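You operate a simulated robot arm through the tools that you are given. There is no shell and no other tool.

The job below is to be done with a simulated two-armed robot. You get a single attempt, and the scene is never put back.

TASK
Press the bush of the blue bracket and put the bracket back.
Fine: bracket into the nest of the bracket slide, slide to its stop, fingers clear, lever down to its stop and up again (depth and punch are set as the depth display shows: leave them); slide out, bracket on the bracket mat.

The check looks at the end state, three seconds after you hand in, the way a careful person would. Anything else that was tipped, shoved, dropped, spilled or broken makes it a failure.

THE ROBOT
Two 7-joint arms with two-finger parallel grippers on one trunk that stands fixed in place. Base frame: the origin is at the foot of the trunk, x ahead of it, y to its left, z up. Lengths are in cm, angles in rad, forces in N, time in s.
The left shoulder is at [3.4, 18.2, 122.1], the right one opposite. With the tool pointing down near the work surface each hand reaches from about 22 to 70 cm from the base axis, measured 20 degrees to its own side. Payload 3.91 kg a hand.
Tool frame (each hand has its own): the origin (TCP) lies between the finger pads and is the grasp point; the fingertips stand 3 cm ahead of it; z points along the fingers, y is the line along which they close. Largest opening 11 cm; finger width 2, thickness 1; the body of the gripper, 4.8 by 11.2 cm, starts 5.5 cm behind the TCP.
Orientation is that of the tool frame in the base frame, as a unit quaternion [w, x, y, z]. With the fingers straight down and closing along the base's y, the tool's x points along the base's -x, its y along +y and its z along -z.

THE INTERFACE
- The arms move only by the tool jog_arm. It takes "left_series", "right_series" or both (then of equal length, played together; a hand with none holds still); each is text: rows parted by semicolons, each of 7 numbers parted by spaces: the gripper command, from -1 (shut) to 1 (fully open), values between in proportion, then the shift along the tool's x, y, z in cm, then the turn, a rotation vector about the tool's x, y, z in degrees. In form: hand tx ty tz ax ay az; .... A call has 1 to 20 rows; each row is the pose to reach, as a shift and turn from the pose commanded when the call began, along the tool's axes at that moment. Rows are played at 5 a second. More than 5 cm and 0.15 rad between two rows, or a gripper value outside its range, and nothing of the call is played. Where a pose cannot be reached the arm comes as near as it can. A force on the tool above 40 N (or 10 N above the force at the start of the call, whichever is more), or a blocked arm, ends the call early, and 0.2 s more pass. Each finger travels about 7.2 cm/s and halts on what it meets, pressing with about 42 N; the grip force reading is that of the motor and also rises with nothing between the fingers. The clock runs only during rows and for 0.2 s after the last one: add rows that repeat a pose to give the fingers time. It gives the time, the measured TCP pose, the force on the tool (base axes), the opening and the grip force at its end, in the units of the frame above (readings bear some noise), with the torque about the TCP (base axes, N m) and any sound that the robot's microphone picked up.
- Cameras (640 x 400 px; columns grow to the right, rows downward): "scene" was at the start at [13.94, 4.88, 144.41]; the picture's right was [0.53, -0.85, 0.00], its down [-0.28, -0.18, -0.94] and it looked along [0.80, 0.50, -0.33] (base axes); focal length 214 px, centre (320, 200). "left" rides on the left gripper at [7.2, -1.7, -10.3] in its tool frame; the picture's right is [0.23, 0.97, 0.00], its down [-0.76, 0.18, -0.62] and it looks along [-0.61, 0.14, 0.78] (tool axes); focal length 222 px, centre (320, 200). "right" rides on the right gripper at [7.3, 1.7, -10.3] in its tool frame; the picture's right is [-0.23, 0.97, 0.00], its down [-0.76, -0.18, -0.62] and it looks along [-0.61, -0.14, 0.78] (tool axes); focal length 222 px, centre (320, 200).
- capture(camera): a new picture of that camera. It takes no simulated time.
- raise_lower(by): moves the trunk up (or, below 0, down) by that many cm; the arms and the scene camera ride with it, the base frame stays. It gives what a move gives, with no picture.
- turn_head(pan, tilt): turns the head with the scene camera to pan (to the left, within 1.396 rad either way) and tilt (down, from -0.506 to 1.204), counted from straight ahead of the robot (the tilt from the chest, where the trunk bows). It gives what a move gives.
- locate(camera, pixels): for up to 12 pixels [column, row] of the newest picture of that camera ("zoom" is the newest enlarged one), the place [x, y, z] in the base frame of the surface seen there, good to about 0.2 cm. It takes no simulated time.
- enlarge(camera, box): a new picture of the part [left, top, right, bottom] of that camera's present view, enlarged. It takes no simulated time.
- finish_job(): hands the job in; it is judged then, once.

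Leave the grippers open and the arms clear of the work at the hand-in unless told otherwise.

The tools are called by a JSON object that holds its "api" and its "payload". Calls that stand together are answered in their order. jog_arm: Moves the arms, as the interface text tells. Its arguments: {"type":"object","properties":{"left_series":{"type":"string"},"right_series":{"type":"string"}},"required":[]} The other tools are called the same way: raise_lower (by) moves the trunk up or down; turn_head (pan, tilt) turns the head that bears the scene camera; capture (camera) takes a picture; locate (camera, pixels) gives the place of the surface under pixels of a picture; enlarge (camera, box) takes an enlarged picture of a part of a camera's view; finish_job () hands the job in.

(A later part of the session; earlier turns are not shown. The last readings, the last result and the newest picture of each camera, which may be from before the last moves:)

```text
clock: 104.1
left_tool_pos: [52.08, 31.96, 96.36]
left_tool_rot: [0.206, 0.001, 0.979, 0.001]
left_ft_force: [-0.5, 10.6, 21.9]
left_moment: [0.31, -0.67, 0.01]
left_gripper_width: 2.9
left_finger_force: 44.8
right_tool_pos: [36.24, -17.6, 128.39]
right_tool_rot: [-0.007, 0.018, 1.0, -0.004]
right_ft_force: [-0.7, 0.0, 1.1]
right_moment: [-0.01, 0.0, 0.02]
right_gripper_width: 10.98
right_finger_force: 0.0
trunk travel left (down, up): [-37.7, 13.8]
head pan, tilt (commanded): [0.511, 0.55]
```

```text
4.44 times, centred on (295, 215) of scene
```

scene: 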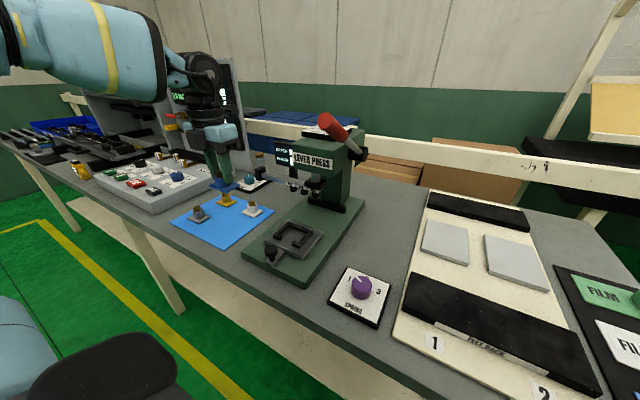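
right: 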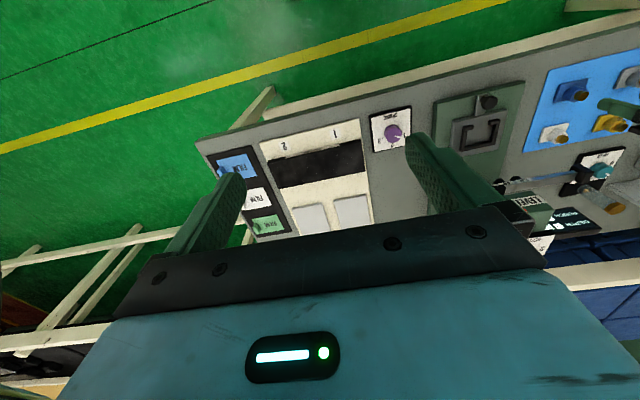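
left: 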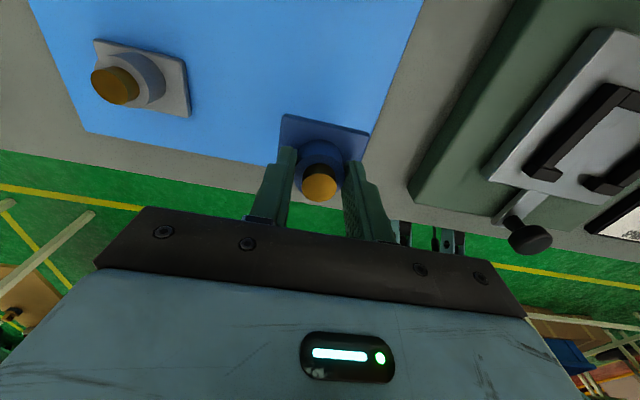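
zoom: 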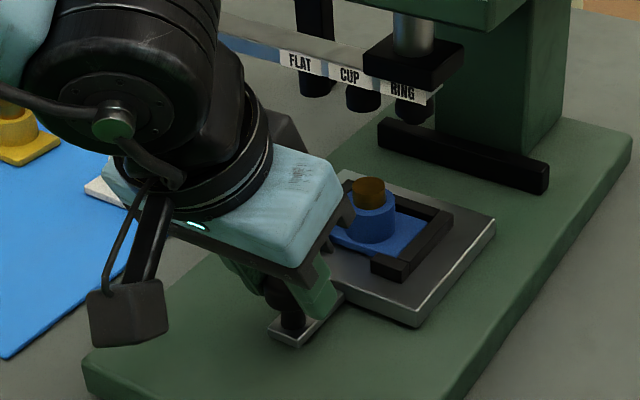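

The bracket is riding well. The hand is now pressing down a bit (+22 N), so I'll correct upward 0.2 and continue the ramp 5.4 cm further.

{"api": "jog_arm", "payload": {"left_series": "-1 -0.09 0.05 -0.07 0 0 0; -1 -0.22 0.1 -0.12 0 0 0; -1 -0.35 0.1 -0.06 0 0 0; -1 -0.54 0.1 0.02 0 0 0; -1 -0.77 0.1 0.13 0 0 0; -1 -1.04 0.1 0.25 0 0 0; -1 -1.36 0.1 0.39 0 0 0; -1 -1.72 0.1 0.55 0 0 0; -1 -2.14 0.1 0.74 0 0 0; -1 -2.55 0.1 0.92 0 0 0; -1 -2.96 0.1 1.1 0 0 0; -1 -3.37 0.1 1.28 0 0 0; -1 -3.73 0.1 1.45 0 0 0; -1 -4.05 0.1 1.59 0 0 0; -1 -4.33 0.1 1.71 0 0 0; -1 -4.56 0.1 1.81 0 0 0; -1 -4.74 0.1 1.89 0 0 0; -1 -4.88 0.1 1.96 0 0 0; -1 -4.97 0.1 2.0 0 0 0; -1 -5.01 0.1 2.02 0 0 0"}}

```text
clock: 108.3
left_tool_pos: [57.42, 32.02, 96.35]
left_tool_rot: [0.204, 0.002, 0.979, 0.001]
left_ft_force: [-6.5, -14.1, -13.8]
left_moment: [-0.29, -0.3, -0.22]
left_gripper_width: 2.91
left_finger_force: 45.1
right_tool_pos: [36.38, -17.91, 128.4]
right_tool_rot: [-0.007, 0.017, 1.0, -0.003]
right_ft_force: [-0.1, 0.0, 0.4]
right_moment: [0.01, 0.05, 0.01]
right_gripper_width: 11.0
right_finger_force: 0.0
trunk travel left (down, up): [-37.7, 13.8]
head pan, tilt (commanded): [0.511, 0.55]
```

Close to the stop now. Creeping the last half centimetre while relieving the side loads.

{"api": "jog_arm", "payload": {"left_series": "-1 -0.05 -0.12 0.13 0 0 0; -1 -0.14 -0.12 0.17 0 0 0; -1 -0.23 -0.12 0.21 0 0 0; -1 -0.33 -0.12 0.25 0 0 0; -1 -0.42 -0.12 0.29 0 0 0; -1 -0.51 -0.12 0.33 0 0 0; -1 -0.6 -0.12 0.37 0 0 0; -1 -0.69 -0.12 0.42 0 0 0; -1 -0.78 -0.12 0.46 0 0 0; -1 -0.87 -0.12 0.5 0 0 0"}}

```text
clock: 110.5
left_tool_pos: [57.98, 31.94, 96.25]
left_tool_rot: [0.204, 0.002, 0.979, 0.0]
left_ft_force: [-30.8, -1.4, 0.1]
left_moment: [0.01, 0.58, 0.02]
left_gripper_width: 2.93
left_finger_force: 44.7
right_tool_pos: [36.02, -17.62, 128.45]
right_tool_rot: [-0.005, 0.017, 1.0, -0.003]
right_ft_force: [-0.3, -0.4, 0.0]
right_moment: [0.01, -0.02, 0.02]
right_gripper_width: 11.0
right_finger_force: 0.0
trunk travel left (down, up): [-37.7, 13.8]
head pan, tilt (commanded): [0.511, 0.55]
```

At the stop (−30.8 N). Relaxing, opening, and backing away along the tool axis, then further back so I can see.

{"api": "jog_arm", "payload": {"left_series": "-1 0.12 0 -0.05 0 0 0; -1 0.24 0 -0.1 0 0 0; -1 0.34 0 -0.15 0 0 0; -0.3 0.34 0 -0.15 0 0 0; 0 0.34 0 -0.15 0 0 0; 0 0.34 0 -0.15 0 0 0; 0 0.34 0 -2 0 0 0; 0 0.34 0 -5 0 0 0; 0 0.34 0 -8 0 0 0; 0 1.8 0 -11.5 0 0 0; 0 3.2 0 -15 0 0 0; 0 4.6 0 -18 0 0 0; 0 5.5 0 -20 0 0 0; 0 5.5 0 -20 0 0 0"}}

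{"api": "enlarge", "payload": {"camera": "scene", "box": [295, 175, 335, 220]}}

```text
clock: 113.5
left_tool_pos: [45.12, 31.94, 112.39]
left_tool_rot: [0.203, 0.001, 0.979, 0.0]
left_ft_force: [-0.7, 0.9, 0.8]
left_moment: [-0.02, -0.03, 0.0]
left_gripper_width: 5.52
left_finger_force: 0.0
right_tool_pos: [36.3, -17.74, 128.36]
right_tool_rot: [-0.007, 0.018, 1.0, -0.004]
right_ft_force: [0.7, 0.6, 0.3]
right_moment: [0.02, 0.01, 0.02]
right_gripper_width: 10.98
right_finger_force: 0.2
trunk travel left (down, up): [-37.7, 13.8]
head pan, tilt (commanded): [0.511, 0.55]
```

```text
8.89 times, centred on (315, 198) of scene
```

zoom: 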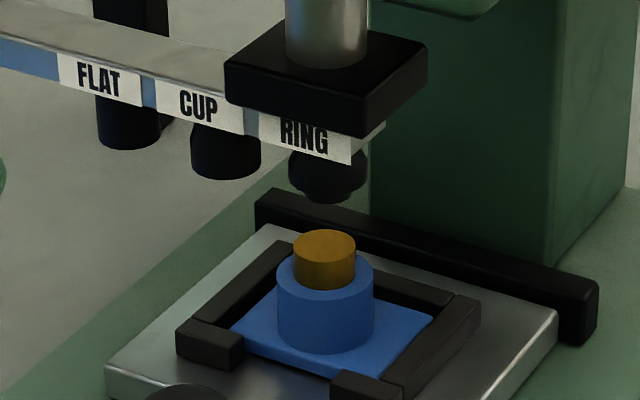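

The bush column (324) now lines up with the punch (328), about 0.1–0.2 cm off in space, compared with 0.5–0.6 before. A quick numeric check follows.

{"api": "locate", "payload": {"camera": "zoom", "pixels": [[325, 325], [325, 335], [325, 275], [325, 245], [295, 248], [354, 248], [328, 175], [328, 182], [300, 365], [330, 378], [110, 360], [555, 310]]}}

{"api": "capture", "payload": {"camera": "left"}}

```text
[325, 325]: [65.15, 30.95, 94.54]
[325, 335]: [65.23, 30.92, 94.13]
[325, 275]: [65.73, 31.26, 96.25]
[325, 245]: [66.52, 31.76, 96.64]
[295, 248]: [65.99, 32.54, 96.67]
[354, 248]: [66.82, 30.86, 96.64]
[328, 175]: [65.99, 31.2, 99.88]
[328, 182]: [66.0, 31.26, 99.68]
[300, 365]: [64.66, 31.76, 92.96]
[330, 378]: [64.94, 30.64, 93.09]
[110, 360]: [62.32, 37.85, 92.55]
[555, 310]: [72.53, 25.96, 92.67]
```

```text
taken
```

left: 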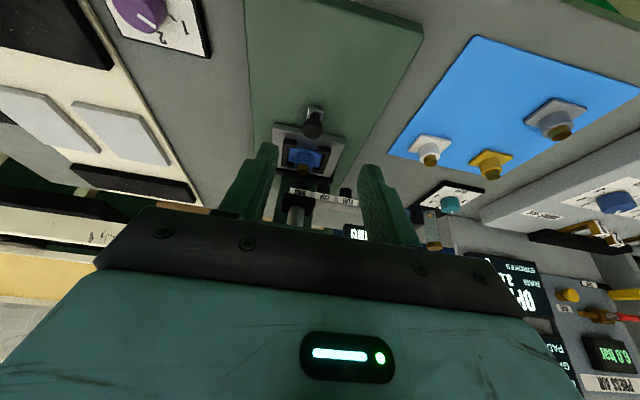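

The bracket has crept against the front lips again, so the bush is about 0.3 cm short of the ram axis. The direction is right, but I can centre it better by nudging the boss with closed fingertips from the front, passing above the knob. I'll tilt the hand to 54° and bring it in line, 10 cm back.

{"api": "jog_arm", "payload": {"left_series": "-0.5 0 -0.05 0 0 -7.5 0; -1 0 -0.1 0 0 -15 0; -1 0 -0.19 0 0 -22.5 0; -1 0 -0.19 0 0 -30 0; -1 0 -0.19 0 0 -30 0; -1 -0.8 -0.19 3.3 0 -30 0; -1 -1.6 -0.19 6.6 0 -30 0; -1 -2.4 -0.19 9.9 0 -30 0; -1 -3.27 -0.19 13.06 0 -30 0; -1 -3.27 -0.19 13.06 0 -30 0"}}

{"api": "capture", "payload": {"camera": "left"}}

{"api": "enlarge", "payload": {"camera": "scene", "box": [220, 130, 360, 260]}}

```text
clock: 115.7
left_tool_pos: [53.53, 32.0, 101.47]
left_tool_rot: [0.451, 0.001, 0.893, 0.0]
left_ft_force: [0.0, -0.4, 0.1]
left_moment: [0.01, 0.01, -0.04]
left_gripper_width: 0.03
left_finger_force: 37.3
right_tool_pos: [36.24, -17.75, 128.29]
right_tool_rot: [-0.006, 0.017, 1.0, -0.004]
right_ft_force: [-0.7, 0.2, -1.1]
right_moment: [0.0, -0.01, -0.01]
right_gripper_width: 10.98
right_finger_force: 0.1
trunk travel left (down, up): [-37.7, 13.8]
head pan, tilt (commanded): [0.511, 0.55]
```

```text
taken
```

left: 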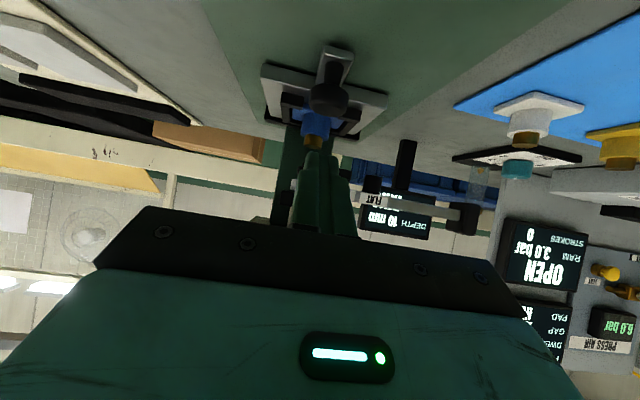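

```text
3.08 times, centred on (290, 195) of scene
```

zoom: 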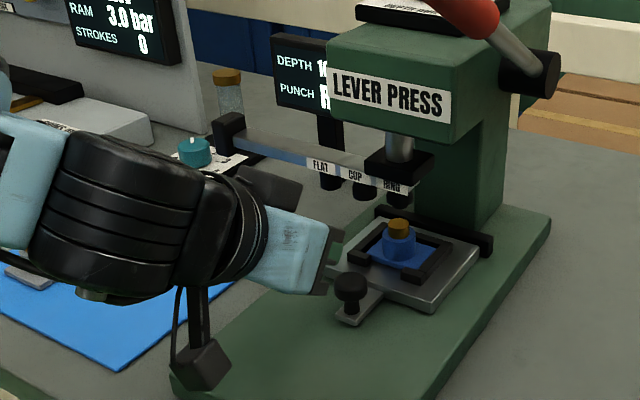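

The hand is in line, tilt 53.6°, fingers closed. I'll advance along the finger axis to about 2.5 cm short of the boss and check.

{"api": "jog_arm", "payload": {"left_series": "-1 -0.12 0 2.5 0 0 0; -1 -0.25 0 5 0 0 0; -1 -0.37 0 7.3 0 0 0; -1 -0.37 0 7.3 0 0 0"}}

{"api": "enlarge", "payload": {"camera": "scene", "box": [270, 170, 350, 240]}}

{"api": "enlarge", "payload": {"camera": "left", "box": [260, 60, 400, 200]}}

```text
clock: 116.7
left_tool_pos: [59.52, 31.93, 97.6]
left_tool_rot: [0.451, 0.001, 0.892, 0.0]
left_ft_force: [-0.3, -0.4, -0.4]
left_moment: [-0.01, 0.02, -0.03]
left_gripper_width: 0.01
left_finger_force: 38.1
right_tool_pos: [36.47, -17.68, 128.32]
right_tool_rot: [-0.006, 0.017, 1.0, -0.004]
right_ft_force: [-0.4, 0.9, -0.9]
right_moment: [0.02, -0.03, 0.0]
right_gripper_width: 11.03
right_finger_force: 0.1
trunk travel left (down, up): [-37.7, 13.8]
head pan, tilt (commanded): [0.511, 0.55]
```

```text
5.71 times, centred on (310, 205) of scene
```

zoom: 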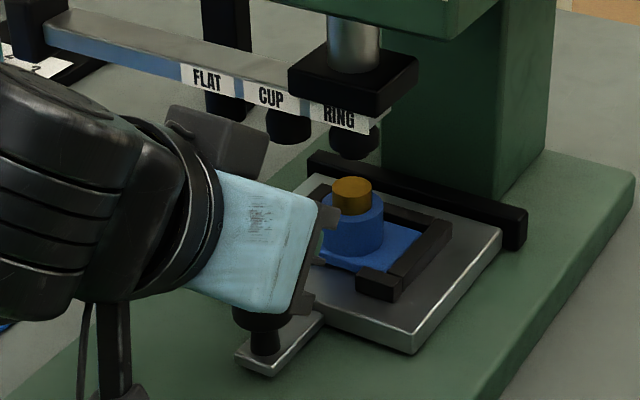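

```text
2.86 times, centred on (330, 130) of left
```

zoom: 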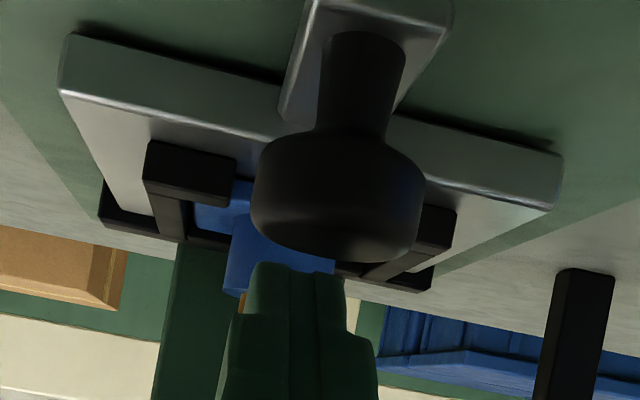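

{"api": "locate", "payload": {"camera": "zoom", "pixels": [[240, 270], [325, 268], [280, 250], [260, 262], [340, 270], [300, 268], [235, 290], [215, 215], [300, 262], [150, 200], [400, 260], [240, 300]]}}

```text
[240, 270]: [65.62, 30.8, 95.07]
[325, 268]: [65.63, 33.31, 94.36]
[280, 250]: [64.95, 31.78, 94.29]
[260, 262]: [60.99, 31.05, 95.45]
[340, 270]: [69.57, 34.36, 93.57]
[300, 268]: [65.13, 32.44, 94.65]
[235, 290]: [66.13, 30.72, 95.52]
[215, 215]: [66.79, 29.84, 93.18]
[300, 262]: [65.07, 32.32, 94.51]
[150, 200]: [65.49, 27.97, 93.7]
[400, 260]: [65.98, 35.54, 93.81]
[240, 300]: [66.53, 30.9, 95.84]
```

The boss front is at x 64.98, y centre 32.05. Advancing to just short of contact.

{"api": "jog_arm", "payload": {"left_series": "-1 -0.02 0.05 1 0 0 0; -1 -0.04 0.1 2 0 0 0; -1 -0.06 0.1 2.6 0 0 0; -1 -0.06 0.1 2.6 0 0 0"}}

{"api": "enlarge", "payload": {"camera": "scene", "box": [295, 175, 335, 220]}}

{"api": "enlarge", "payload": {"camera": "left", "box": [260, 60, 400, 200]}}

```text
clock: 117.7
left_tool_pos: [61.82, 31.95, 96.14]
left_tool_rot: [0.451, 0.0, 0.893, 0.001]
left_ft_force: [-0.5, -0.1, -0.5]
left_moment: [-0.01, 0.0, -0.01]
left_gripper_width: 0.02
left_finger_force: 37.5
right_tool_pos: [36.41, -17.56, 128.32]
right_tool_rot: [-0.006, 0.017, 1.0, -0.004]
right_ft_force: [0.7, 0.2, 0.8]
right_moment: [-0.01, 0.02, 0.02]
right_gripper_width: 11.01
right_finger_force: 0.0
trunk travel left (down, up): [-37.7, 13.8]
head pan, tilt (commanded): [0.511, 0.55]
```

```text
8.89 times, centred on (315, 198) of scene
```

zoom: 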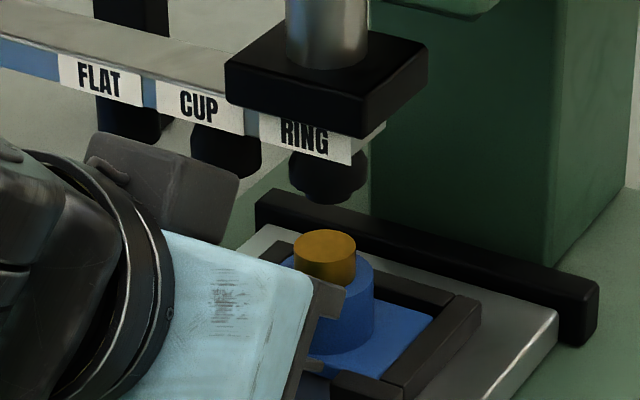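

```text
2.86 times, centred on (330, 130) of left
```

zoom: 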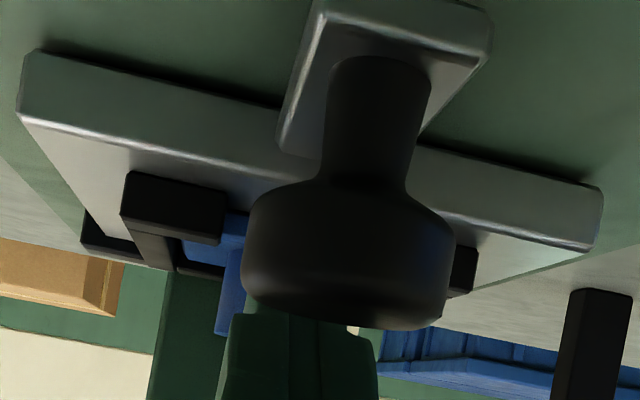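

A grey box of the hand appears near the punch strip in the picture, so I'll check its real distance.

{"api": "enlarge", "payload": {"camera": "scene", "box": [250, 140, 340, 230]}}

{"api": "locate", "payload": {"camera": "zoom", "pixels": [[245, 235], [280, 250], [300, 270], [225, 225], [290, 240], [305, 265], [280, 180], [380, 215], [260, 280], [375, 300], [395, 300], [355, 320]]}}

```text
4.44 times, centred on (295, 185) of scene
```

zoom: 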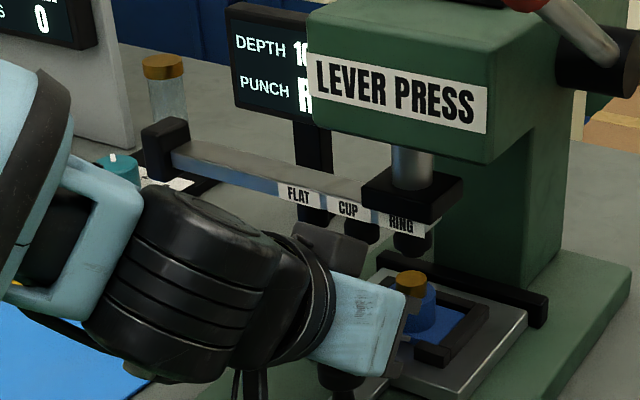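

```text
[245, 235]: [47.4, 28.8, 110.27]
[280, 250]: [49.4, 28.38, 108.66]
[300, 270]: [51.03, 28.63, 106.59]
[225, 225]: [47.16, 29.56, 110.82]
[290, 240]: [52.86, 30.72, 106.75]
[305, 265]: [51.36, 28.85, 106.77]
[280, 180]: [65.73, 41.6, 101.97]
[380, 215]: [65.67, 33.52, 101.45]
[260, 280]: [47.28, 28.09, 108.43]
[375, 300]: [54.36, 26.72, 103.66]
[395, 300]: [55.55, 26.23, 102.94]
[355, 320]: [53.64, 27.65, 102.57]
```

{"api": "locate", "payload": {"camera": "zoom", "pixels": [[330, 245], [355, 250], [310, 235], [345, 270], [410, 330], [405, 310], [400, 350], [420, 320]]}}

```text
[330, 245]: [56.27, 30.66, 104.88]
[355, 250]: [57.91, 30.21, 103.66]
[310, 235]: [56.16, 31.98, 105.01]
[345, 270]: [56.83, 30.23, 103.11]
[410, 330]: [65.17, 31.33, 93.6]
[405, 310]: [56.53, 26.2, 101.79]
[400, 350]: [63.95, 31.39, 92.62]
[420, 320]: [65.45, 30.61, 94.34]
```

The box is at x 56–58, well clear of the strip at x 65. Now I'll push gently in +x in 0.1 cm steps.

{"api": "jog_arm", "payload": {"left_series": "-1 -0.06 0 0.08 0 0 0; -1 -0.12 0 0.16 0 0 0; -1 -0.18 0 0.24 0 0 0; -1 -0.24 0 0.32 0 0 0; -1 -0.24 0 0.32 0 0 0"}}

{"api": "enlarge", "payload": {"camera": "scene", "box": [295, 175, 335, 220]}}

```text
clock: 118.9
left_tool_pos: [62.27, 31.94, 96.36]
left_tool_rot: [0.451, 0.001, 0.893, 0.001]
left_ft_force: [-2.3, 0.9, 0.0]
left_moment: [0.04, -0.02, 0.02]
left_gripper_width: 0.0
left_finger_force: 37.4
right_tool_pos: [36.36, -17.63, 128.37]
right_tool_rot: [-0.006, 0.018, 1.0, -0.005]
right_ft_force: [0.0, -0.1, 0.1]
right_moment: [0.0, 0.03, -0.02]
right_gripper_width: 11.0
right_finger_force: 0.1
trunk travel left (down, up): [-37.7, 13.8]
head pan, tilt (commanded): [0.511, 0.55]
```

```text
8.89 times, centred on (315, 198) of scene
```

zoom: 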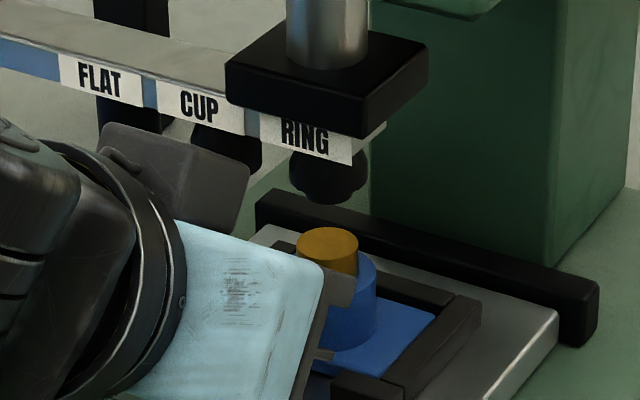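

Contact at about −2 N, and the bush column moved from 324.5 to 327.5. The punch sits at about 329. One more 0.13 cm.

{"api": "jog_arm", "payload": {"left_series": "-1 -0.04 0 0.05 0 0 0; -1 -0.08 0 0.1 0 0 0; -1 -0.08 0 0.1 0 0 0"}}

{"api": "enlarge", "payload": {"camera": "scene", "box": [295, 175, 335, 220]}}

```text
clock: 119.7
left_tool_pos: [62.2, 31.86, 96.39]
left_tool_rot: [0.451, 0.0, 0.893, 0.0]
left_ft_force: [-7.3, -0.8, 2.8]
left_moment: [-0.02, -0.03, 0.03]
left_gripper_width: 0.02
left_finger_force: 37.8
right_tool_pos: [36.24, -17.66, 128.43]
right_tool_rot: [-0.007, 0.018, 1.0, -0.005]
right_ft_force: [-0.2, -0.1, -0.5]
right_moment: [0.0, -0.04, 0.0]
right_gripper_width: 11.01
right_finger_force: 0.0
trunk travel left (down, up): [-37.7, 13.8]
head pan, tilt (commanded): [0.511, 0.55]
```

```text
8.89 times, centred on (315, 198) of scene
```

zoom: 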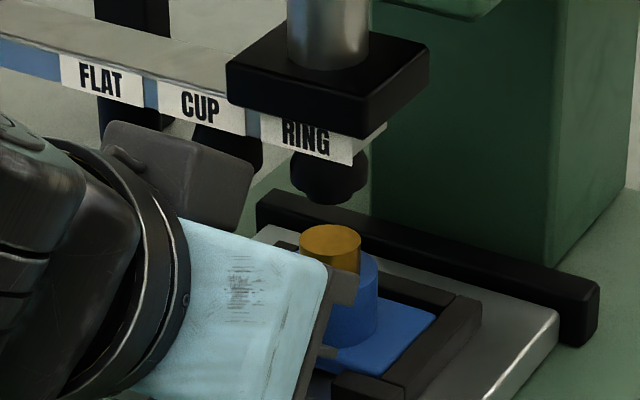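

The bush (330) and punch (330) are now in line. I'll retreat straight back along the finger axis, over the knob.

{"api": "jog_arm", "payload": {"left_series": "-1 0.1 0 -0.5 0 0 0; -1 0.15 0 -2.5 0 0 0; -1 0.3 0 -5 0 0 0; -1 0.45 0 -8 0 0 0; -1 0.6 0 -11 0 0 0; -1 0.8 0 -14 0 0 0; -1 0.8 0 -14 0 0 0"}}

{"api": "enlarge", "payload": {"camera": "scene", "box": [295, 175, 335, 220]}}

```text
clock: 121.3
left_tool_pos: [50.61, 31.69, 103.85]
left_tool_rot: [0.451, 0.001, 0.893, 0.0]
left_ft_force: [-0.6, 0.5, -0.8]
left_moment: [0.03, 0.02, -0.02]
left_gripper_width: 0.01
left_finger_force: 37.1
right_tool_pos: [36.47, -17.68, 128.29]
right_tool_rot: [-0.007, 0.017, 1.0, -0.005]
right_ft_force: [0.3, 0.5, -0.5]
right_moment: [0.01, 0.01, -0.02]
right_gripper_width: 11.0
right_finger_force: 0.1
trunk travel left (down, up): [-37.7, 13.8]
head pan, tilt (commanded): [0.511, 0.55]
```

```text
8.89 times, centred on (315, 198) of scene
```

zoom: 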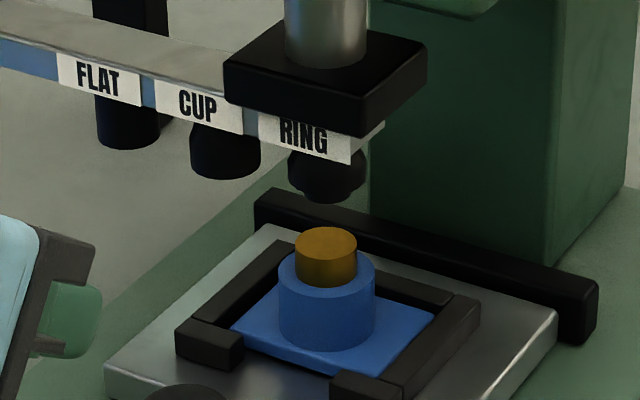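

The bush sits right under the punch and the hand is clear. Now for the lever: I'll bring the left hand up and back to a 24° tilt with open fingers, and re-measure the lever and hub.

{"api": "jog_arm", "payload": {"left_series": "-1 -1.84 0 -3.4 0 7.5 0; -1 -3.68 0 -6.8 0 15 0; -0.5 -5.52 0 -10.2 0 22.5 0; 0 -7.36 0 -13.6 0 30 0; 0 -7.36 0 -13.6 0 30 0"}}

{"api": "enlarge", "payload": {"camera": "scene", "box": [290, 100, 390, 190]}}

```text
clock: 122.5
left_tool_pos: [44.01, 31.87, 117.72]
left_tool_rot: [0.204, 0.001, 0.979, 0.001]
left_ft_force: [-0.2, 0.3, 0.2]
left_moment: [0.01, 0.0, 0.03]
left_gripper_width: 5.5
left_finger_force: 0.1
right_tool_pos: [36.41, -17.7, 128.25]
right_tool_rot: [-0.007, 0.018, 1.0, -0.004]
right_ft_force: [0.3, 0.0, 0.3]
right_moment: [0.03, 0.04, 0.01]
right_gripper_width: 11.01
right_finger_force: 0.1
trunk travel left (down, up): [-37.7, 13.8]
head pan, tilt (commanded): [0.511, 0.55]
```

```text
4.44 times, centred on (340, 145) of scene
```

zoom: 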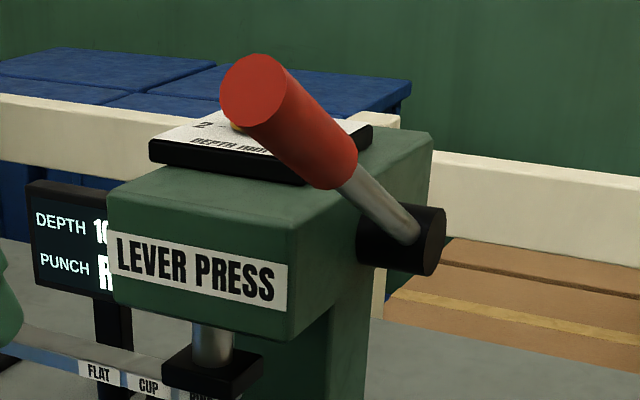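

{"api": "locate", "payload": {"camera": "zoom", "pixels": [[253, 90], [228, 80], [280, 98], [262, 60], [245, 120], [320, 135], [345, 160], [360, 190], [385, 213], [408, 235], [432, 242], [395, 225]]}}

{"api": "locate", "payload": {"camera": "zoom", "pixels": [[440, 225], [425, 270], [436, 212], [365, 255], [380, 240], [310, 110], [300, 165], [350, 140], [330, 185], [290, 100], [375, 205], [418, 240]]}}

```text
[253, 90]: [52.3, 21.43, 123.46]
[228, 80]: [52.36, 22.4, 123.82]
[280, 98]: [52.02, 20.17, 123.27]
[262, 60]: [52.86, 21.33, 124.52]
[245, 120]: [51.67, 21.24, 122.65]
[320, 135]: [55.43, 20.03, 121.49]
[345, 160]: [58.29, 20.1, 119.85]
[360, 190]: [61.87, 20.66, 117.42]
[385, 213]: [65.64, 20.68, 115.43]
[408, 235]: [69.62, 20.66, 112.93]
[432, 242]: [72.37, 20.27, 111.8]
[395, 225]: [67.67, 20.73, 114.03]
```

```text
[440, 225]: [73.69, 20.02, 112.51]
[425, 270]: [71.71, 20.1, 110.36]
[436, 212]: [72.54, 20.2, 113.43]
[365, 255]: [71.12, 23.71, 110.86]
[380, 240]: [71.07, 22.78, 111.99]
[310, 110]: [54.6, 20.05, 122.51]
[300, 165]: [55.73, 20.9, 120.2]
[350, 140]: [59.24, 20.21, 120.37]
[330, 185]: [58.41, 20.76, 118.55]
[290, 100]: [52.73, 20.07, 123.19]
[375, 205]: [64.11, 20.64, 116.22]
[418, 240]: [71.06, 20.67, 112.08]
```

Hub centre is at (72.5, 111.85), lever angle 30° up, red grip centred at y 21.25 with its end at (52.3, 123.55) and radius about 1.15. I'll bring the open left hand, still tilted 24°, over behind the lever end at a safe height.

{"api": "jog_arm", "payload": {"left_series": "0 -1.33 -2.65 -2.37 0 0 0; 0 -2.66 -5.3 -4.73 0 0 0; 0 -3.98 -7.95 -7.1 0 0 0; 0 -5.31 -10.6 -9.46 0 0 0; 0 -5.31 -10.6 -9.46 0 0 0"}}

{"api": "capture", "payload": {"camera": "left"}}

{"api": "capture", "payload": {"camera": "scene"}}

```text
clock: 123.7
left_tool_pos: [45.17, 21.1, 128.9]
left_tool_rot: [0.204, 0.0, 0.979, 0.0]
left_ft_force: [0.8, 0.4, -0.1]
left_moment: [-0.02, -0.02, -0.01]
left_gripper_width: 5.52
left_finger_force: 0.0
right_tool_pos: [36.41, -17.54, 128.36]
right_tool_rot: [-0.006, 0.017, 1.0, -0.005]
right_ft_force: [0.2, 0.4, -0.6]
right_moment: [0.02, -0.03, 0.0]
right_gripper_width: 11.01
right_finger_force: 0.1
trunk travel left (down, up): [-37.7, 13.8]
head pan, tilt (commanded): [0.511, 0.55]
```

```text
taken
```

left: 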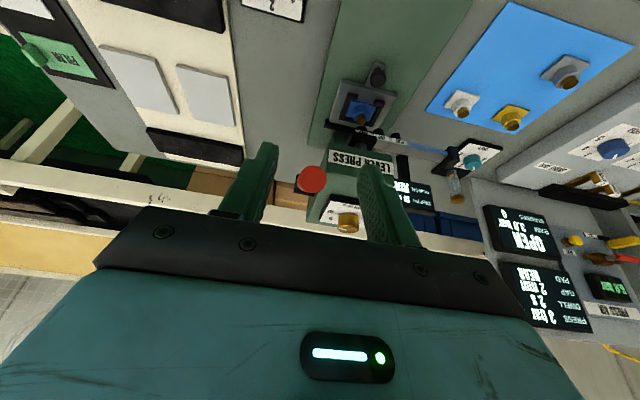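

```text
taken
```

scene: 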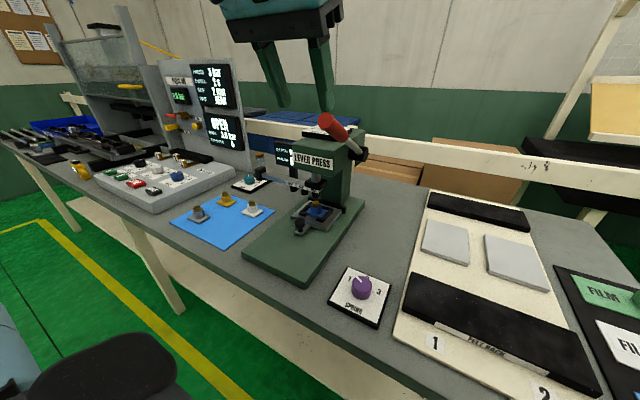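

The red lever end appears at (312,180) in the left view, centred between the fingers. Cross-checking its position with this camera.

{"api": "locate", "payload": {"camera": "left", "pixels": [[312, 180], [301, 180], [323, 180], [312, 169], [312, 190], [348, 222], [308, 172], [318, 186]]}}

```text
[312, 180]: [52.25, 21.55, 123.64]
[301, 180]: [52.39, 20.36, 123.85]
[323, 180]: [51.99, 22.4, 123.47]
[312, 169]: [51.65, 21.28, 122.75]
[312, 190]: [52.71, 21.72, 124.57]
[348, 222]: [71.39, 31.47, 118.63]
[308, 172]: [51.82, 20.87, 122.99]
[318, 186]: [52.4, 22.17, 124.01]
```

The lever end centre is at (52.25, 21.4, 123.65). I'll move forward over the grip point, then descend with the fingers straddling the lever.

{"api": "jog_arm", "payload": {"left_series": "0 -2.9 0.1 1.2 0 0 0; 0 -5.8 0.25 2.4 0 0 0; 0 -8.75 0.25 3.57 0 0 0; 0 -8.75 0.25 3.57 0 0 0"}}

{"api": "capture", "payload": {"camera": "left"}}

{"api": "enlarge", "payload": {"camera": "scene", "box": [240, 20, 400, 180]}}

```text
clock: 124.7
left_tool_pos: [54.31, 21.6, 129.02]
left_tool_rot: [0.205, -0.001, 0.979, 0.0]
left_ft_force: [-0.9, -1.4, 0.3]
left_moment: [-0.03, 0.01, 0.04]
left_gripper_width: 5.47
left_finger_force: 0.0
right_tool_pos: [36.27, -17.75, 128.44]
right_tool_rot: [-0.006, 0.018, 1.0, -0.004]
right_ft_force: [-0.5, 0.4, 0.1]
right_moment: [-0.01, 0.0, -0.01]
right_gripper_width: 10.99
right_finger_force: 0.0
trunk travel left (down, up): [-37.7, 13.8]
head pan, tilt (commanded): [0.511, 0.55]
```

```text
taken
```

left: 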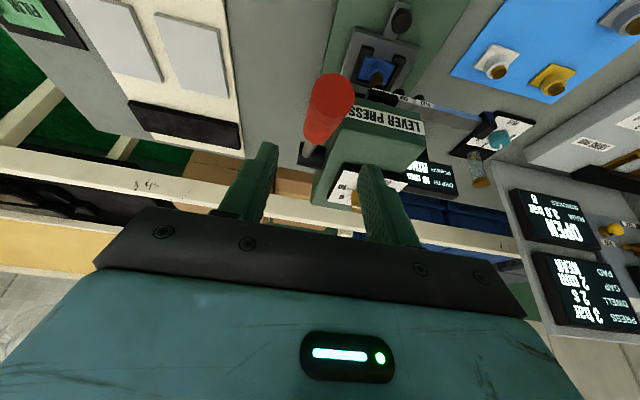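

```text
2.50 times, centred on (320, 100) of scene
```

zoom: 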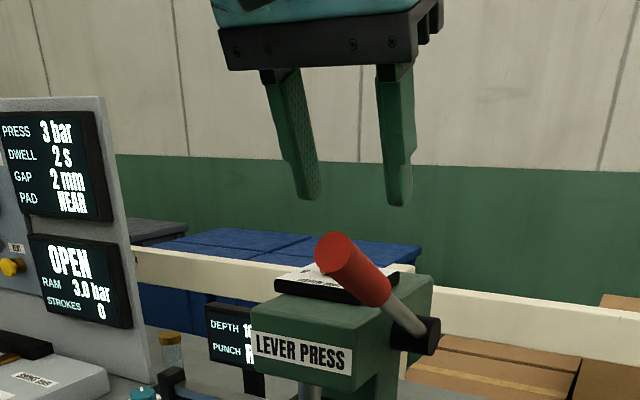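

Aligned over the lever. Descending to straddle it.

{"api": "jog_arm", "payload": {"left_series": "0 0.8 -0.1 2.1 0 0 0; 0 1.65 -0.2 4.3 0 0 0; 0 2.49 -0.2 6.44 0 0 0; 0 2.49 -0.2 6.44 0 0 0"}}

{"api": "capture", "payload": {"camera": "left"}}

{"api": "enlarge", "payload": {"camera": "scene", "box": [250, 50, 390, 180]}}

```text
clock: 125.7
left_tool_pos: [54.88, 21.33, 121.89]
left_tool_rot: [0.204, 0.0, 0.979, 0.0]
left_ft_force: [0.8, -0.5, 0.0]
left_moment: [0.0, -0.01, -0.04]
left_gripper_width: 5.5
left_finger_force: 0.1
right_tool_pos: [36.36, -17.73, 128.23]
right_tool_rot: [-0.006, 0.017, 1.0, -0.004]
right_ft_force: [0.1, 0.2, -1.1]
right_moment: [0.03, 0.03, -0.01]
right_gripper_width: 10.99
right_finger_force: 0.0
trunk travel left (down, up): [-37.7, 13.8]
head pan, tilt (commanded): [0.511, 0.55]
```

```text
taken
```

left: 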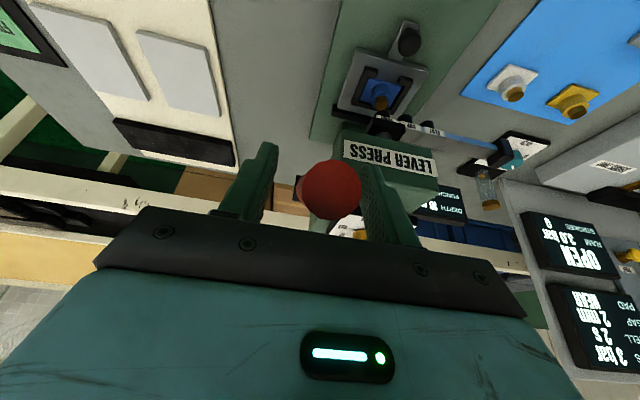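

```text
3.08 times, centred on (320, 115) of scene
```

zoom: 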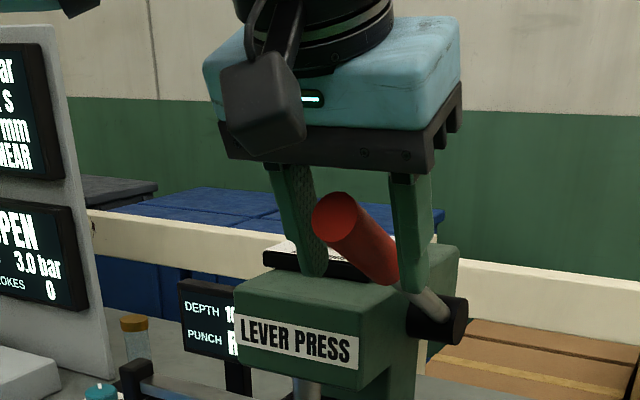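

The lever is between the fingers, slightly toward the +y one. Shifting +0.15 and closing.

{"api": "jog_arm", "payload": {"left_series": "-0.2 0 0.15 0 0 0 0; -0.4 0 0.15 0 0 0 0; -0.5 0 0.15 0 0 0 0; -1 0 0.15 0 0 0 0; -1 0 0.15 0 0 0 0"}}

{"api": "capture", "payload": {"camera": "left"}}

```text
clock: 126.9
left_tool_pos: [54.85, 21.39, 121.99]
left_tool_rot: [0.204, 0.001, 0.979, 0.001]
left_ft_force: [1.0, -1.1, -1.3]
left_moment: [-0.04, -0.02, -0.03]
left_gripper_width: 2.64
left_finger_force: 45.2
right_tool_pos: [36.42, -17.75, 128.31]
right_tool_rot: [-0.007, 0.017, 1.0, -0.004]
right_ft_force: [0.0, 0.8, -0.5]
right_moment: [0.02, 0.0, 0.0]
right_gripper_width: 11.01
right_finger_force: 0.0
trunk travel left (down, up): [-37.7, 13.8]
head pan, tilt (commanded): [0.511, 0.55]
```

```text
taken
```

left: 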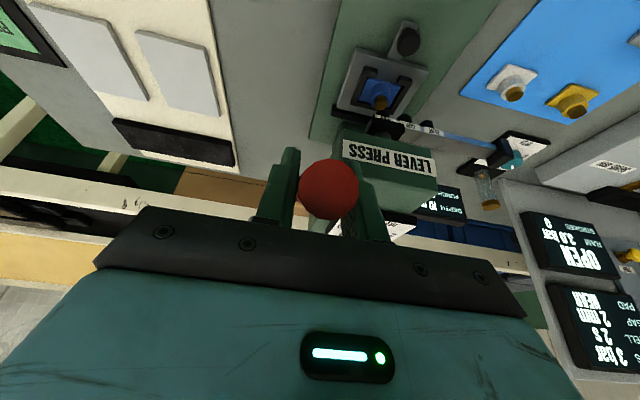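

Gripped: opening 2.64 cm, negligible side force, and the ram area is free of fingers. I'll start pulling the lever down along its arc (hub (72.5, 111.85), radius 20.4), first 6° to feel the force.

{"api": "jog_arm", "payload": {"left_series": "-1 0.27 0 0.2 0 0 0; -1 0.54 0 0.41 0 0 0; -1 0.81 0 0.63 0 0 0; -1 1.09 0 0.85 0 0 0; -1 1.36 0 1.08 0 0 0; -1 1.63 0 1.32 0 0 0; -1 1.63 0 1.32 0 0 0"}}

{"api": "enlarge", "payload": {"camera": "scene", "box": [260, 80, 380, 230]}}

```text
clock: 128.5
left_tool_pos: [53.97, 21.52, 120.07]
left_tool_rot: [0.203, 0.001, 0.979, 0.001]
left_ft_force: [5.4, 1.1, 5.7]
left_moment: [0.01, -1.31, -0.04]
left_gripper_width: 2.7
left_finger_force: 45.4
right_tool_pos: [36.41, -17.64, 128.27]
right_tool_rot: [-0.007, 0.017, 1.0, -0.004]
right_ft_force: [0.8, 0.2, 0.3]
right_moment: [0.0, 0.0, 0.0]
right_gripper_width: 11.0
right_finger_force: 0.1
trunk travel left (down, up): [-37.7, 13.8]
head pan, tilt (commanded): [0.511, 0.55]
```

```text
2.67 times, centred on (320, 155) of scene
```

zoom: 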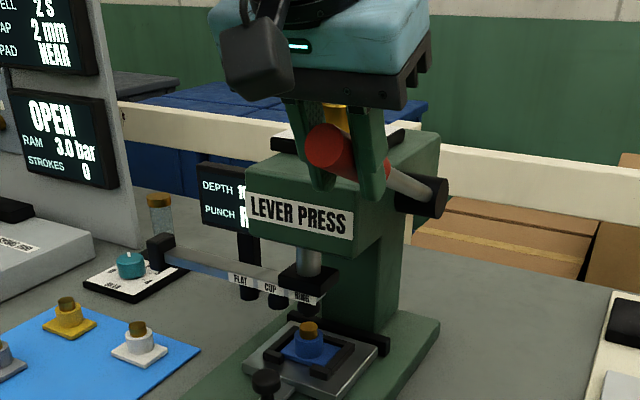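

The lever moves with about 8 N and the lever line holds. Continuing down the arc toward horizontal.

{"api": "jog_arm", "payload": {"left_series": "-1 0.26 0 0.24 0 0 0; -1 0.52 0 0.49 0 0 0; -1 1.02 0 0.99 0 0 0; -1 1.51 0 1.51 0 0 0; -1 1.98 0 2.04 0 0 0; -1 2.42 0 2.6 0 0 0; -1 2.85 0 3.16 0 0 0; -1 3.26 0 3.75 0 0 0; -1 3.64 0 4.34 0 0 0; -1 3.64 0 4.34 0 0 0"}}

{"api": "enlarge", "payload": {"camera": "scene", "box": [260, 80, 380, 230]}}

```text
clock: 130.7
left_tool_pos: [52.35, 21.48, 114.66]
left_tool_rot: [0.204, 0.0, 0.979, 0.0]
left_ft_force: [-2.5, 0.2, 7.8]
left_moment: [-0.09, -1.17, 0.03]
left_gripper_width: 2.66
left_finger_force: 45.4
right_tool_pos: [36.19, -17.77, 128.41]
right_tool_rot: [-0.005, 0.018, 1.0, -0.004]
right_ft_force: [-1.1, 0.1, -0.4]
right_moment: [-0.01, 0.0, -0.03]
right_gripper_width: 10.98
right_finger_force: 0.1
trunk travel left (down, up): [-37.7, 13.8]
head pan, tilt (commanded): [0.511, 0.55]
```

```text
2.67 times, centred on (320, 155) of scene
```

zoom: 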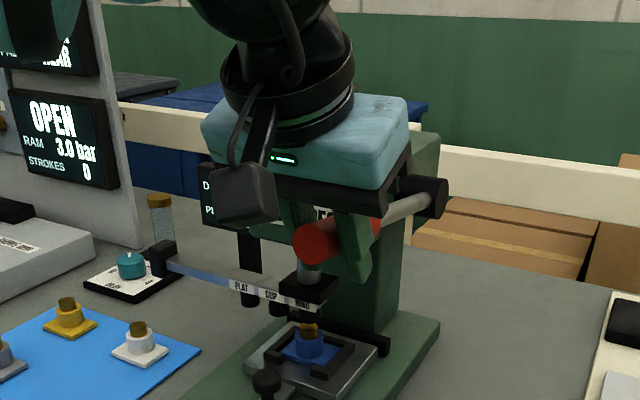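

The ram and punch strip are coming down with the lever as expected. The punch is nearing the bush. Continuing in 2° steps past horizontal.

{"api": "jog_arm", "payload": {"left_series": "-1 0.18 0 0.3 0 0 0; -1 0.37 0 0.61 0 0 0; -1 0.71 0 1.23 0 0 0; -1 1.03 0 1.87 0 0 0; -1 1.33 0 2.51 0 0 0; -1 1.61 0 3.16 0 0 0; -1 1.87 0 3.83 0 0 0; -1 1.87 0 3.83 0 0 0"}}

{"api": "enlarge", "payload": {"camera": "scene", "box": [260, 100, 380, 230]}}

```text
clock: 132.5
left_tool_pos: [52.03, 21.41, 110.42]
left_tool_rot: [0.205, 0.001, 0.979, -0.001]
left_ft_force: [-3.0, 0.3, 6.2]
left_moment: [-0.05, -1.08, 0.03]
left_gripper_width: 2.64
left_finger_force: 44.6
right_tool_pos: [36.19, -17.68, 128.39]
right_tool_rot: [-0.006, 0.017, 1.0, -0.004]
right_ft_force: [-0.3, 0.0, -0.3]
right_moment: [0.0, 0.01, 0.05]
right_gripper_width: 11.01
right_finger_force: 0.1
trunk travel left (down, up): [-37.7, 13.8]
head pan, tilt (commanded): [0.511, 0.55]
```

```text
3.08 times, centred on (320, 165) of scene
```

zoom: 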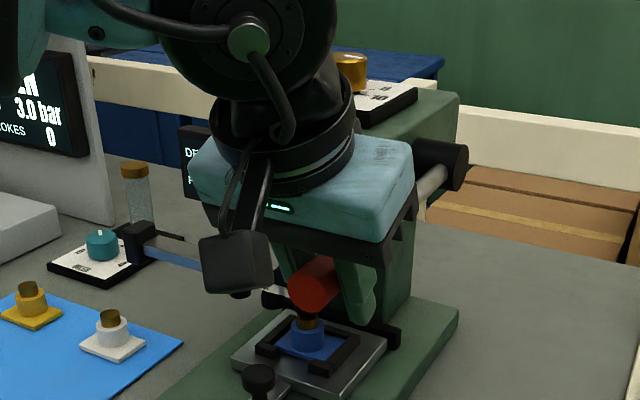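

Still only about 6 N. Continuing from −4° to −14°; the call will stop by itself if the force jumps.

{"api": "jog_arm", "payload": {"left_series": "-1 0.12 0 0.34 0 0 0; -1 0.23 0 0.67 0 0 0; -1 0.34 0 1.01 0 0 0; -1 0.44 0 1.35 0 0 0; -1 0.53 0 1.7 0 0 0; -1 0.62 0 2.04 0 0 0; -1 0.7 0 2.39 0 0 0; -1 0.78 0 2.73 0 0 0; -1 0.85 0 3.08 0 0 0; -1 0.92 0 3.43 0 0 0; -1 0.92 0 3.43 0 0 0"}}

{"api": "enlarge", "payload": {"camera": "scene", "box": [260, 100, 380, 230]}}

```text
clock: 134.9
left_tool_pos: [52.64, 21.38, 106.89]
left_tool_rot: [0.204, 0.0, 0.979, 0.0]
left_ft_force: [-6.8, 0.8, 6.7]
left_moment: [0.03, -1.32, 0.01]
left_gripper_width: 2.66
left_finger_force: 45.0
right_tool_pos: [36.21, -17.73, 128.32]
right_tool_rot: [-0.006, 0.018, 1.0, -0.004]
right_ft_force: [-0.4, 0.1, 1.2]
right_moment: [0.0, -0.01, 0.0]
right_gripper_width: 10.99
right_finger_force: 0.0
trunk travel left (down, up): [-37.7, 13.8]
head pan, tilt (commanded): [0.511, 0.55]
```

```text
3.08 times, centred on (320, 165) of scene
```

zoom: 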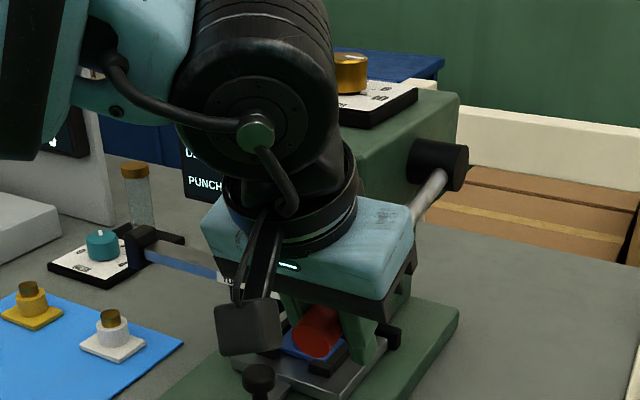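

Still about 9 N at −14°. Continuing in 1° steps.

{"api": "jog_arm", "payload": {"left_series": "-1 0.06 0 0.35 0 0 0; -1 0.11 0 0.7 0 0 0; -1 0.16 0 1.05 0 0 0; -1 0.2 0 1.41 0 0 0; -1 0.23 0 1.76 0 0 0; -1 0.26 0 2.12 0 0 0; -1 0.28 0 2.47 0 0 0; -1 0.3 0 2.83 0 0 0; -1 0.3 0 3.18 0 0 0; -1 0.31 0 3.54 0 0 0; -1 0.31 0 3.54 0 0 0"}}

{"api": "enlarge", "payload": {"camera": "scene", "box": [260, 100, 380, 230]}}

```text
clock: 137.3
left_tool_pos: [53.5, 21.51, 103.91]
left_tool_rot: [0.207, 0.0, 0.978, -0.001]
left_ft_force: [-18.4, 7.5, 24.9]
left_moment: [-0.08, -0.18, -0.03]
left_gripper_width: 2.67
left_finger_force: 45.1
right_tool_pos: [36.02, -17.6, 128.55]
right_tool_rot: [-0.005, 0.017, 1.0, -0.004]
right_ft_force: [-0.1, 0.5, -0.3]
right_moment: [0.02, 0.0, 0.01]
right_gripper_width: 11.0
right_finger_force: 0.1
trunk travel left (down, up): [-37.7, 13.8]
head pan, tilt (commanded): [0.511, 0.55]
```

```text
3.08 times, centred on (320, 165) of scene
```

zoom: 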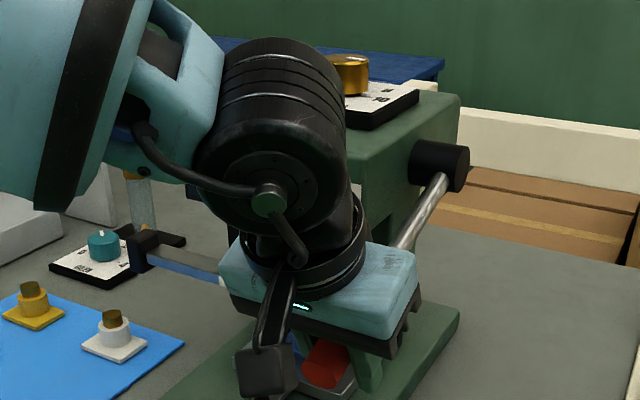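

The force has risen to about 31 N at about −23°: either the bush is being pressed or the stop is reached. I'll look with the right camera.

{"api": "capture", "payload": {"camera": "right"}}

{"api": "capture", "payload": {"camera": "left"}}

{"api": "capture", "payload": {"camera": "scene"}}

```text
taken
```

right: 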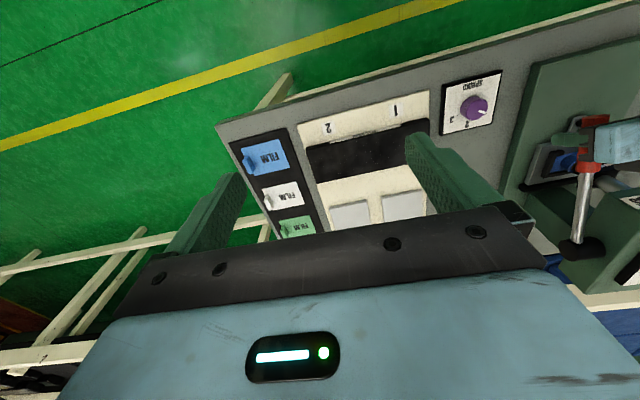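

```text
taken
```

left: 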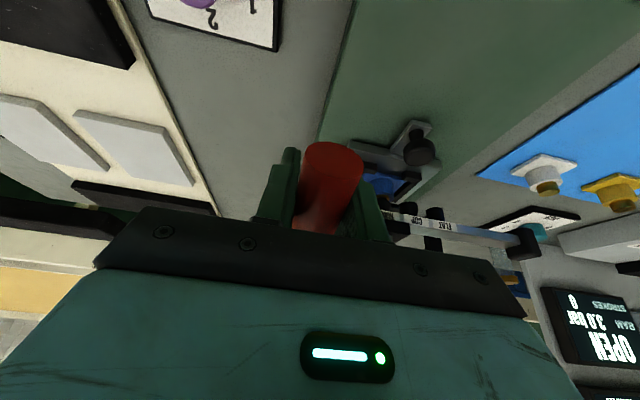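

```text
taken
```

scene: 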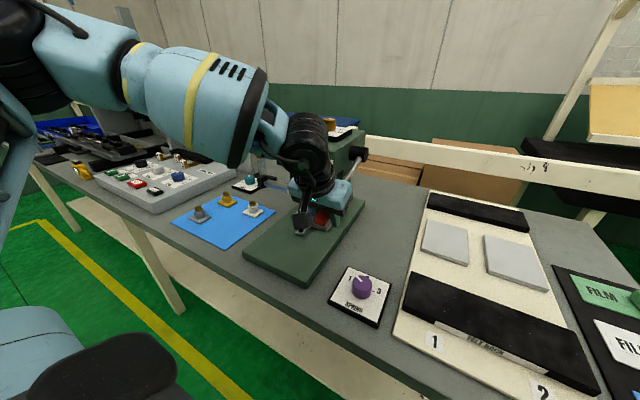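

I'll measure how far the ram has come down using the punch-strip handle, whose front face was at z about 102.1 before.

{"api": "enlarge", "payload": {"camera": "scene", "box": [230, 150, 330, 230]}}

```text
5.00 times, centred on (280, 190) of scene
```

zoom: 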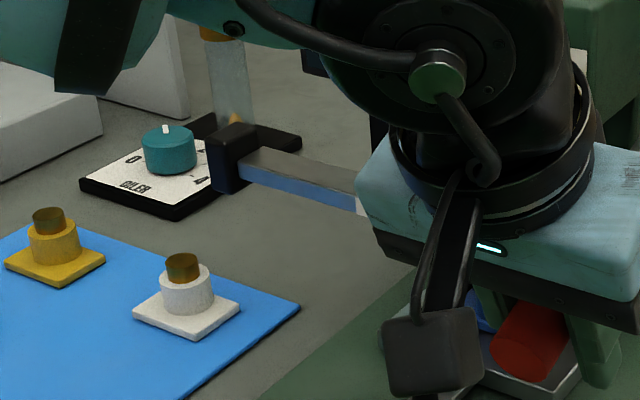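

{"api": "locate", "payload": {"camera": "zoom", "pixels": [[222, 165], [222, 142], [222, 185], [245, 135], [300, 160], [300, 190], [245, 180], [340, 200]]}}

{"api": "locate", "payload": {"camera": "left", "pixels": [[525, 243], [518, 232], [445, 225], [445, 233], [435, 240], [375, 185], [385, 195], [417, 150]]}}

```text
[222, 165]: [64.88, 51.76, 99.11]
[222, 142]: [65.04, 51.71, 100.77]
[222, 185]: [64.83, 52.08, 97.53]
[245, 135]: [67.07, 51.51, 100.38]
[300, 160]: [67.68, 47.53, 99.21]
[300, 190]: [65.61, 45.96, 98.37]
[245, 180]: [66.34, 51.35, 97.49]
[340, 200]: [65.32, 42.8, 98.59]
```

```text
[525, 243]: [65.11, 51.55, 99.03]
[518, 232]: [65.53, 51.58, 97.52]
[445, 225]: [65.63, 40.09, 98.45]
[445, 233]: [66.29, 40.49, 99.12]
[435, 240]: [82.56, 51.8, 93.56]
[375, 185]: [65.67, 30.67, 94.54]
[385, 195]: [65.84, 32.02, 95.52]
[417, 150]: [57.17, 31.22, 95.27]
```

The ram is down about 2.8 cm, so the punch is on the bush and has begun pressing. I'll continue down in small steps.

{"api": "jog_arm", "payload": {"left_series": "-1 0 0 0.18 0 0 0; -1 0 0 0.36 0 0 0; -1 -0.01 0 0.53 0 0 0; -1 -0.01 0 0.71 0 0 0; -1 -0.02 0 0.89 0 0 0; -1 -0.03 0 1.07 0 0 0; -1 -0.04 0 1.24 0 0 0; -1 -0.05 0 1.42 0 0 0"}}

```text
clock: 139.1
left_tool_pos: [54.13, 21.52, 102.57]
left_tool_rot: [0.205, 0.001, 0.979, 0.0]
left_ft_force: [-15.7, 5.2, 25.4]
left_moment: [-0.09, -0.02, -0.05]
left_gripper_width: 2.65
left_finger_force: 45.3
right_tool_pos: [36.0, -17.89, 128.42]
right_tool_rot: [-0.005, 0.018, 1.0, -0.004]
right_ft_force: [-0.4, -0.2, 0.3]
right_moment: [-0.02, 0.0, 0.0]
right_gripper_width: 10.99
right_finger_force: 0.1
trunk travel left (down, up): [-37.7, 13.8]
head pan, tilt (commanded): [0.511, 0.55]
```

Moving steadily at about 30 N (θ about −27°): the bush is going in. Continuing.

{"api": "jog_arm", "payload": {"left_series": "-1 -0.01 0 0.18 0 0 0; -1 -0.03 0 0.35 0 0 0; -1 -0.04 0 0.53 0 0 0; -1 -0.06 0 0.71 0 0 0; -1 -0.08 0 0.88 0 0 0; -1 -0.1 0 1.06 0 0 0; -1 -0.12 0 1.24 0 0 0; -1 -0.15 0 1.41 0 0 0"}}

```text
clock: 140.9
left_tool_pos: [54.64, 21.45, 101.57]
left_tool_rot: [0.208, 0.001, 0.978, 0.0]
left_ft_force: [-24.1, 7.5, 20.1]
left_moment: [-0.06, -0.04, -0.03]
left_gripper_width: 2.64
left_finger_force: 44.9
right_tool_pos: [35.88, -17.64, 128.46]
right_tool_rot: [-0.006, 0.018, 1.0, -0.003]
right_ft_force: [0.2, 0.0, 0.8]
right_moment: [0.0, -0.01, 0.04]
right_gripper_width: 10.97
right_finger_force: 0.1
trunk travel left (down, up): [-37.7, 13.8]
head pan, tilt (commanded): [0.511, 0.55]
stopped in row 8 (left hand): the force on the tool passed its limit at 41 N (the readings are from after the stop); the commanded pose is now the measured one
```

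Stopped at 41 N at θ about −30°. This may be the lever's stop. Checking how far the ram has come.

{"api": "enlarge", "payload": {"camera": "scene", "box": [230, 150, 330, 230]}}

{"api": "capture", "payload": {"camera": "left"}}

```text
5.00 times, centred on (280, 190) of scene
```

zoom: 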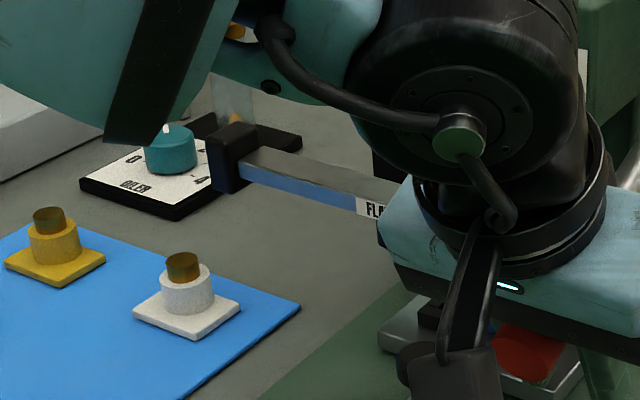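

```text
taken
```

left: 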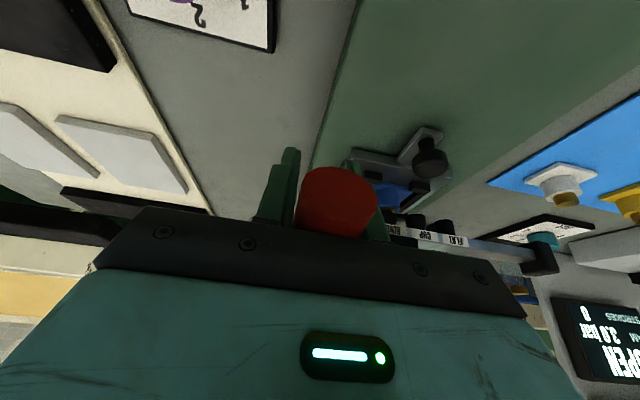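

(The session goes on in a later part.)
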